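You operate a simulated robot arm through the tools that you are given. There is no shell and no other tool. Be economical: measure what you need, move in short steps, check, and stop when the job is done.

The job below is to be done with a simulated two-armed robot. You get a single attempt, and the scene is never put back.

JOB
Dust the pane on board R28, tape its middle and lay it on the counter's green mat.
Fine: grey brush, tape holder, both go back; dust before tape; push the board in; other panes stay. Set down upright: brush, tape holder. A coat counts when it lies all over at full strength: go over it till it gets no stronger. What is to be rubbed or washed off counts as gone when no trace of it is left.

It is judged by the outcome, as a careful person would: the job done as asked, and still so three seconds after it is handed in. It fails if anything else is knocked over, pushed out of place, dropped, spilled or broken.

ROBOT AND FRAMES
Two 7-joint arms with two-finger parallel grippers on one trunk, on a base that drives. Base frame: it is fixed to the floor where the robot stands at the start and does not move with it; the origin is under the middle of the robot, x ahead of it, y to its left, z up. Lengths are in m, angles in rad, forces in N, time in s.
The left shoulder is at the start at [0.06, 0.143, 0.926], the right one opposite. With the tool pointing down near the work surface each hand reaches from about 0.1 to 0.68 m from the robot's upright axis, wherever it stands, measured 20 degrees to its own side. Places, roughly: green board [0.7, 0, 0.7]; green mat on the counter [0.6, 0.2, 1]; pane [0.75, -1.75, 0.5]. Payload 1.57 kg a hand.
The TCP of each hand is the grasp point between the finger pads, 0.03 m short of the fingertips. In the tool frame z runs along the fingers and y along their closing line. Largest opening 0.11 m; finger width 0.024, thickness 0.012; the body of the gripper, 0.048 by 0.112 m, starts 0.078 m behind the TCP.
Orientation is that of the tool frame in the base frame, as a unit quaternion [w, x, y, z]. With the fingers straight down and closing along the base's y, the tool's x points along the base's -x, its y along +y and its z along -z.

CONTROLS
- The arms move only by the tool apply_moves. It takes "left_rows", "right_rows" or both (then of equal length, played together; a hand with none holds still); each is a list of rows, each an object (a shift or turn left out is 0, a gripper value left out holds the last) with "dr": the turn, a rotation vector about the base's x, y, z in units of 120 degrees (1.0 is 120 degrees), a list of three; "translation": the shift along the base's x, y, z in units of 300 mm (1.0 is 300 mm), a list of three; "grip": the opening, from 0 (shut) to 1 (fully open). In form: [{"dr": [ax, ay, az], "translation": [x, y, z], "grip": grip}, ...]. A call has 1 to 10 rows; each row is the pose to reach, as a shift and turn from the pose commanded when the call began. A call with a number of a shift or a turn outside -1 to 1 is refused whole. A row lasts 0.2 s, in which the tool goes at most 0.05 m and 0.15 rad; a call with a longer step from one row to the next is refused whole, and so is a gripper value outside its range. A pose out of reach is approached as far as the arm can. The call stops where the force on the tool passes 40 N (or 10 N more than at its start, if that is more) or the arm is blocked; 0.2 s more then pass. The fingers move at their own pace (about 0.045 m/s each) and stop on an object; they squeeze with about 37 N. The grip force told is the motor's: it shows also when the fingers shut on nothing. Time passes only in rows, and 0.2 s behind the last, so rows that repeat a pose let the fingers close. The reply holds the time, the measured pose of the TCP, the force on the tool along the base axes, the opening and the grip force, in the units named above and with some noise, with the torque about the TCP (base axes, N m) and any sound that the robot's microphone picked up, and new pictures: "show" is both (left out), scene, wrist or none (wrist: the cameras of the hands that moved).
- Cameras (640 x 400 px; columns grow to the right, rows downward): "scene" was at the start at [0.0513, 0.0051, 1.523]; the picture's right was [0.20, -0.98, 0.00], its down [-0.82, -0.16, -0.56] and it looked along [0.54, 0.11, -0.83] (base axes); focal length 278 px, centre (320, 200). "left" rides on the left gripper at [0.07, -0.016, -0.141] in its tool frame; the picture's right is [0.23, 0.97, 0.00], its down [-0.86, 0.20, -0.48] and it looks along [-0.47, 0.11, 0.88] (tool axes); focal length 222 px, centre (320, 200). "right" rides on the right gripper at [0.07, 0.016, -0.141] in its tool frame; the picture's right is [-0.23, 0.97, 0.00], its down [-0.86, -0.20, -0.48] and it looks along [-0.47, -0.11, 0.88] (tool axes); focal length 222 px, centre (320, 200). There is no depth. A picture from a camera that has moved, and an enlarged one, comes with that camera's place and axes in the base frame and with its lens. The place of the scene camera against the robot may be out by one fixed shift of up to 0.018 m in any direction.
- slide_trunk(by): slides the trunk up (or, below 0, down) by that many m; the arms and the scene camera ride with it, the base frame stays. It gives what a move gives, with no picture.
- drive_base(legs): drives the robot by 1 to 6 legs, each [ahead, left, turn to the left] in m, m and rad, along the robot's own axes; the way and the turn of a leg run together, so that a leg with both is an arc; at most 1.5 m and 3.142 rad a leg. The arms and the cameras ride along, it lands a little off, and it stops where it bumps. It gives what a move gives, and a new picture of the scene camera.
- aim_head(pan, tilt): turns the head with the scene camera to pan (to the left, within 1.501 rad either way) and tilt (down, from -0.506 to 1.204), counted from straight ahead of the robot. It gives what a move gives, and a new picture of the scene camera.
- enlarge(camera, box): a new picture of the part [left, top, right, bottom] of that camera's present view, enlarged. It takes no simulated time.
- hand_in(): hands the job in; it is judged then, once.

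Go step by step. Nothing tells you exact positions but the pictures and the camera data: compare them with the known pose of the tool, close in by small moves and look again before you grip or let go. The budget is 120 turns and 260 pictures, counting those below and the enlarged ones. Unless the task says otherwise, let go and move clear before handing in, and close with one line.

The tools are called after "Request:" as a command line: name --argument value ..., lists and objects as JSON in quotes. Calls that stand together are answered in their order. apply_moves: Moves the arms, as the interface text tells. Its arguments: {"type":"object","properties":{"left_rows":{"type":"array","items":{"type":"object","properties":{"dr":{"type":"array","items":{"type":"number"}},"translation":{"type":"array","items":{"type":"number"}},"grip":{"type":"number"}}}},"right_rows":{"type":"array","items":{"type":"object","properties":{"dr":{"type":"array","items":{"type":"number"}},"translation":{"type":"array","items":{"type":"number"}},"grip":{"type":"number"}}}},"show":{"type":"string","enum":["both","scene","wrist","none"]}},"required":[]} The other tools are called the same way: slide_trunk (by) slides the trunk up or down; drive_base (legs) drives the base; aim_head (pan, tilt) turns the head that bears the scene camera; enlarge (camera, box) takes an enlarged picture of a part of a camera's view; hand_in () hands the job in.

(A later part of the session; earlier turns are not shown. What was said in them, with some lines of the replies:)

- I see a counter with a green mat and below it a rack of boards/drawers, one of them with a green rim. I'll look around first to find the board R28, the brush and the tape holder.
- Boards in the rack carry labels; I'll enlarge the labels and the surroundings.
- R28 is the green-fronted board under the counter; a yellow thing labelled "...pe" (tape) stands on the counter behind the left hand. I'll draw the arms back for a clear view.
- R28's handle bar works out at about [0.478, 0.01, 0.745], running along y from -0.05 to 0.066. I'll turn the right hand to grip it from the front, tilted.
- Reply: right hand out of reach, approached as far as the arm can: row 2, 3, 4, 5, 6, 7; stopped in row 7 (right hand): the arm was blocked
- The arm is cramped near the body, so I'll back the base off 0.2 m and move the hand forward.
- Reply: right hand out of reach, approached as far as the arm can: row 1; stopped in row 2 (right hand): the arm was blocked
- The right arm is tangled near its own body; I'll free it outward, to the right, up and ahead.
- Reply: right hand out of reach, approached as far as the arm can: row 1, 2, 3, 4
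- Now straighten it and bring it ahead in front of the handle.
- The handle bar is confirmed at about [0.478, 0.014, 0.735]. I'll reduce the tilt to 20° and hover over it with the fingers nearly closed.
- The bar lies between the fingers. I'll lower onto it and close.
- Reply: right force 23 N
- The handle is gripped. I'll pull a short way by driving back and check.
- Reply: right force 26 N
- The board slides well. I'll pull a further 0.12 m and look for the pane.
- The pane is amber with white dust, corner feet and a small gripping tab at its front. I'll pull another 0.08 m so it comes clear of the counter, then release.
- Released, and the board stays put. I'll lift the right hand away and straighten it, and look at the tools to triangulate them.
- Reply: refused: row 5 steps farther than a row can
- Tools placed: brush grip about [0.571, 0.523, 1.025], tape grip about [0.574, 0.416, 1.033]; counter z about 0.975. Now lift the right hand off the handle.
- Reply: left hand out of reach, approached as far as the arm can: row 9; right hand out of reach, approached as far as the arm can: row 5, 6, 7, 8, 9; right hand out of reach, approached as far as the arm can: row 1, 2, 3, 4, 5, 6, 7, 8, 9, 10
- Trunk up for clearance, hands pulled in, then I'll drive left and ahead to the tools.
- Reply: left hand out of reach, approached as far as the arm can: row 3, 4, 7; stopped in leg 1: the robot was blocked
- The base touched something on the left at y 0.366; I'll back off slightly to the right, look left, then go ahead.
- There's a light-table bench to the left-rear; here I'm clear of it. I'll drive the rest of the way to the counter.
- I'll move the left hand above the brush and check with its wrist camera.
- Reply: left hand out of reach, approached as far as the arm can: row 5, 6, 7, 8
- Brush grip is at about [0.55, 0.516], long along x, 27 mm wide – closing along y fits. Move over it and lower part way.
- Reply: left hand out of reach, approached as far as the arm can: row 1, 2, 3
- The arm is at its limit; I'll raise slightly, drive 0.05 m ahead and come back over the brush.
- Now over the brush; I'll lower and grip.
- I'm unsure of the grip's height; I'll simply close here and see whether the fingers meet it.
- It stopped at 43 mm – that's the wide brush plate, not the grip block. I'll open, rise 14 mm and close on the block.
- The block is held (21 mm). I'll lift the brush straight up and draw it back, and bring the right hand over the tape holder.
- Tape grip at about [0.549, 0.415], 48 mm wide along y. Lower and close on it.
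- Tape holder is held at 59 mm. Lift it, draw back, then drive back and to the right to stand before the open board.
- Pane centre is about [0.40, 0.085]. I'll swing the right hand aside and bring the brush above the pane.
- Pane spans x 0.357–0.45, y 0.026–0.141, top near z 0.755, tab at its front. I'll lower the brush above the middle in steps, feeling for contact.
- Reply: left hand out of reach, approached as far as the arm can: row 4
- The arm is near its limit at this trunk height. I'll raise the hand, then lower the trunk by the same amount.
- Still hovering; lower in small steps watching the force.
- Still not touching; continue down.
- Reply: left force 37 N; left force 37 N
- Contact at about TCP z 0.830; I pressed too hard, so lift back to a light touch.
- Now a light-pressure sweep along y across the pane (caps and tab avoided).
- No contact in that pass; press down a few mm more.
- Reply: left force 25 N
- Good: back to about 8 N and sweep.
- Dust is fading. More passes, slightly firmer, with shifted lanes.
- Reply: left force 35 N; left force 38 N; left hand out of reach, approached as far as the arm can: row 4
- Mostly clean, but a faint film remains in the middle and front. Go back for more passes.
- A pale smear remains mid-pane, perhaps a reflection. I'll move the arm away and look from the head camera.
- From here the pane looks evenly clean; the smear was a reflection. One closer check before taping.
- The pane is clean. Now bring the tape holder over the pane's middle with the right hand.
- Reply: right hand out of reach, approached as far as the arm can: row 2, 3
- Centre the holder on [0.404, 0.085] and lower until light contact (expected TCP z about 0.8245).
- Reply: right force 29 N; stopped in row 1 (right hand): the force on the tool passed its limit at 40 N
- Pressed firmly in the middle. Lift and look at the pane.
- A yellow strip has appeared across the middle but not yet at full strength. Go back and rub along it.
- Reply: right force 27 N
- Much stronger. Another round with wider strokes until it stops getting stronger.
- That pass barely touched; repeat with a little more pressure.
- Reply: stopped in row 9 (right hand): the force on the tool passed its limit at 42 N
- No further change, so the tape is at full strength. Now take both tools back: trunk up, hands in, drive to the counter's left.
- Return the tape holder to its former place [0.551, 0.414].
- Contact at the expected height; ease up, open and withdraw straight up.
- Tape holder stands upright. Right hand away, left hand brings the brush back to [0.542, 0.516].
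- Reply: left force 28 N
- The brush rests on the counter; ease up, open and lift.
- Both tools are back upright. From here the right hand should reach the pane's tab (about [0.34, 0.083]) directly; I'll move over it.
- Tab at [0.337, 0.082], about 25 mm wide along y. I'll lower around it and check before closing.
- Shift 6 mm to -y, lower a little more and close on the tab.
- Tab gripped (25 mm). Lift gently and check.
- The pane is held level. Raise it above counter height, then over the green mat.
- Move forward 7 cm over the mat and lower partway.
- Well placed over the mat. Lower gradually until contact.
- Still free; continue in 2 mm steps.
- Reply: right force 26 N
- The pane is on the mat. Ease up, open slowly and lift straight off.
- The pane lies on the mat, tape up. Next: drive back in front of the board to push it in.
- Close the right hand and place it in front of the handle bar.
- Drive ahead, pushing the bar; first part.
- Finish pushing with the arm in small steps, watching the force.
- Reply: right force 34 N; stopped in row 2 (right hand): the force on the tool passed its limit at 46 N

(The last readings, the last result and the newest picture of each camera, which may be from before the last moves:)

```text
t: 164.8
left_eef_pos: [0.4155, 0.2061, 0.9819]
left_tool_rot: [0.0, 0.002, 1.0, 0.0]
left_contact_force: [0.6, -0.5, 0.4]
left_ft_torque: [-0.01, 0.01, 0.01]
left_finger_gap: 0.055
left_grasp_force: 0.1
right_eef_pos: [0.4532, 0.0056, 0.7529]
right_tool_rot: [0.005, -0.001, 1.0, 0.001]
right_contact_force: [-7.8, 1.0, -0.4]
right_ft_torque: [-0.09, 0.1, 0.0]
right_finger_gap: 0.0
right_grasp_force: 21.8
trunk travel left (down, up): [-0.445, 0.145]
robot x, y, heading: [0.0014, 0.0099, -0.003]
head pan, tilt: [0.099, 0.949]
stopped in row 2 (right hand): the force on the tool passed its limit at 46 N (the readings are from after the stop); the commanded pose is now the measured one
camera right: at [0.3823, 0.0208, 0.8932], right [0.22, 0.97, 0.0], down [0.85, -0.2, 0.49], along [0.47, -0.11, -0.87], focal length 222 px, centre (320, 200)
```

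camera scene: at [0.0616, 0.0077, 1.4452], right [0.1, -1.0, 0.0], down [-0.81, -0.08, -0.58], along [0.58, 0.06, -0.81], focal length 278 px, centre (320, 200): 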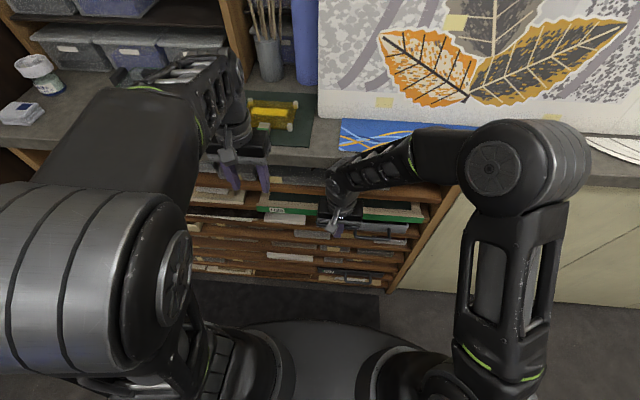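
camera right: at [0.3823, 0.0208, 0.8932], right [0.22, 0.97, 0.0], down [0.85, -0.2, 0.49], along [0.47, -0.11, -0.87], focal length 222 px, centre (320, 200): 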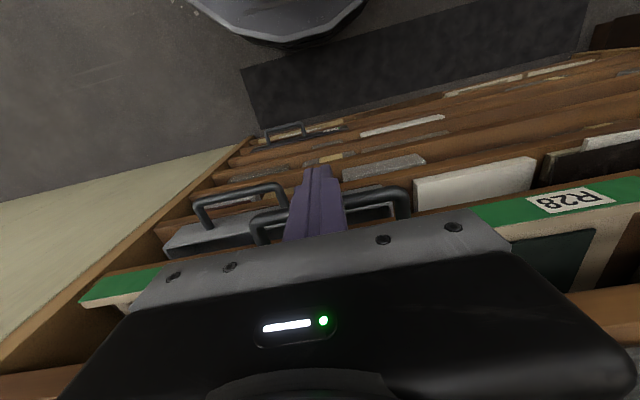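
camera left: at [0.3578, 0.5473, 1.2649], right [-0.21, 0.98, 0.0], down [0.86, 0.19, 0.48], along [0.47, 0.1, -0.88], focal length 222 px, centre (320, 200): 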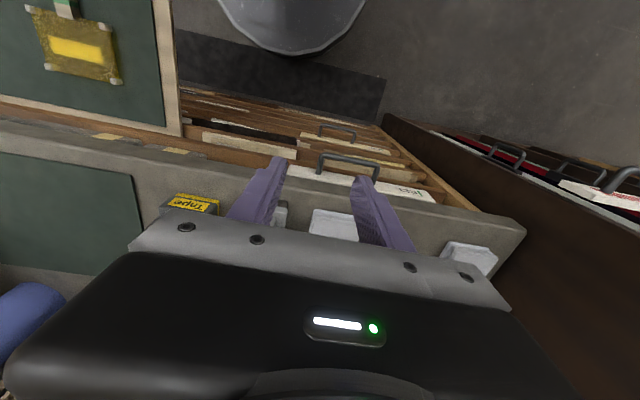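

It meets a firm stop where it began. Withdraw the hand and check the board, pane and tools.

Request:
apply_moves --right_rows '[{"translation": [-0.1, 0, 0]}, {"translation": [-0.2, -0.05, 0.05]}, {"translation": [-0.3, -0.15, 0.1]}, {"translation": [-0.4, -0.25, 0.18]}, {"translation": [-0.5, -0.35, 0.25]}, {"translation": [-0.55, -0.45, 0.35]}, {"translation": [-0.55, -0.55, 0.45]}]' --left_rows '[{"translation": [-0.1, 0.05, 0]}, {"translation": [-0.2, 0.1, 0]}, {"translation": [-0.3, 0.2, 0]}, {"translation": [-0.4, 0.3, 0]}, {"translation": [-0.5, 0.4, 0]}, {"translation": [-0.6, 0.5, 0]}, {"translation": [-0.65, 0.6, 0]}]' --show "none"

Request:
aim_head --pan 0.1 --tilt 0.85

Request:
enlarge --camera "scene" --box '[230, 170, 470, 320]'

Request:
enlarge --camera "scene" --box '[120, 60, 360, 210]'

```text
t: 166.4
left_eef_pos: [0.2225, 0.3852, 0.9845]
left_tool_rot: [0.0, 0.002, 1.0, 0.0]
left_contact_force: [0.2, -0.6, 0.6]
left_ft_torque: [-0.02, 0.0, -0.01]
left_finger_gap: 0.0553
left_grasp_force: 0.1
right_eef_pos: [0.2915, -0.1626, 0.8907]
right_tool_rot: [0.006, -0.001, 1.0, 0.0]
right_contact_force: [0.4, 0.6, 0.5]
right_ft_torque: [0.04, 0.0, -0.02]
right_finger_gap: 0.0001
right_grasp_force: 21.3
trunk travel left (down, up): [-0.445, 0.145]
robot x, y, heading: [0.0081, 0.0117, -0.001]
head pan, tilt: [0.099, 0.949]
```

```text
t: 167.1
left_eef_pos: [0.2221, 0.3854, 0.9844]
left_tool_rot: [-0.001, 0.002, 1.0, 0.0]
left_contact_force: [0.3, 0.0, 0.3]
left_ft_torque: [0.0, 0.05, -0.01]
left_finger_gap: 0.0549
left_grasp_force: 0.0
right_eef_pos: [0.2917, -0.1618, 0.8907]
right_tool_rot: [0.005, -0.002, 1.0, 0.001]
right_contact_force: [0.2, 0.1, -0.4]
right_ft_torque: [0.01, 0.03, 0.02]
right_finger_gap: 0.0
right_grasp_force: 21.2
trunk travel left (down, up): [-0.445, 0.145]
robot x, y, heading: [0.005, 0.0104, -0.003]
head pan, tilt: [0.099, 0.85]
camera scene: at [0.065, 0.0082, 1.4528], right [0.1, -1.0, 0.0], down [-0.75, -0.07, -0.66], along [0.66, 0.06, -0.75], focal length 278 px, centre (320, 200)
```

scene: 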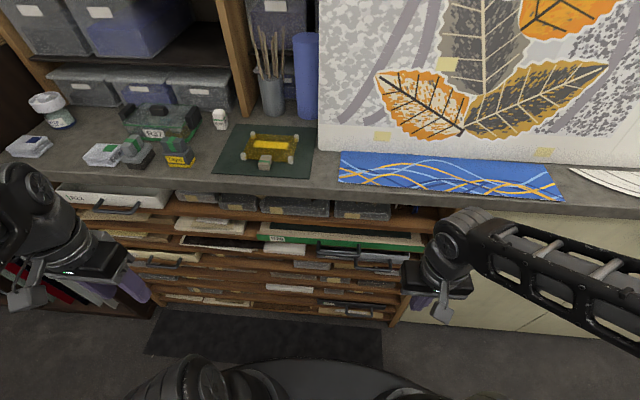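

```text
2.67 times, centred on (350, 245) of scene
camera zoom: at [0.065, 0.0082, 1.4528], right [0.1, -1.0, 0.0], down [-0.75, -0.07, -0.66], along [0.66, 0.06, -0.75], focal length 742 px, centre (240, 80)
```

zoom: 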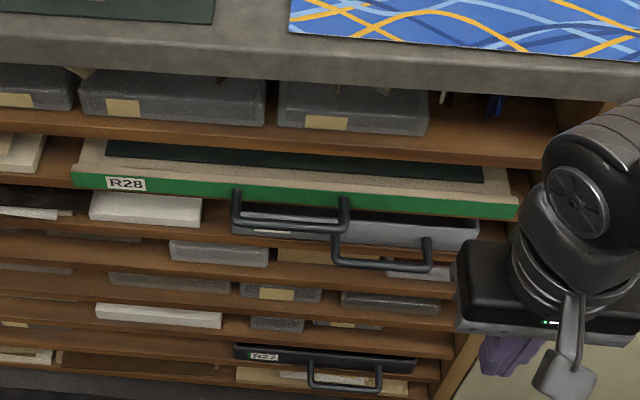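

```text
2.67 times, centred on (240, 135) of scene
camera zoom: at [0.065, 0.0082, 1.4528], right [0.1, -1.0, 0.0], down [-0.75, -0.07, -0.66], along [0.66, 0.06, -0.75], focal length 742 px, centre (533, 373)
```

zoom: 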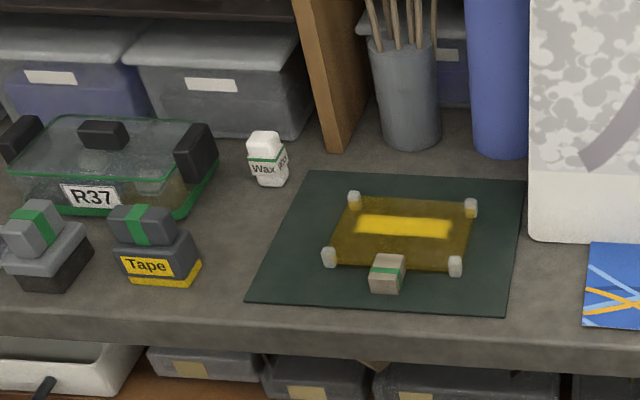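

Everything looks right: R28 is fully in and its bar is back where it started. The pane lies on the green mat, dusted and taped, and the brush and tape holder stand upright in their places. Both hands are clear, so I'm handing in.

Request:
hand_in

```text
The job is handed in.
```

The pane from R28 is dusted, taped across its middle and lying on the counter's green mat; the grey brush and tape holder stand upright in their places, and the board is pushed back in.
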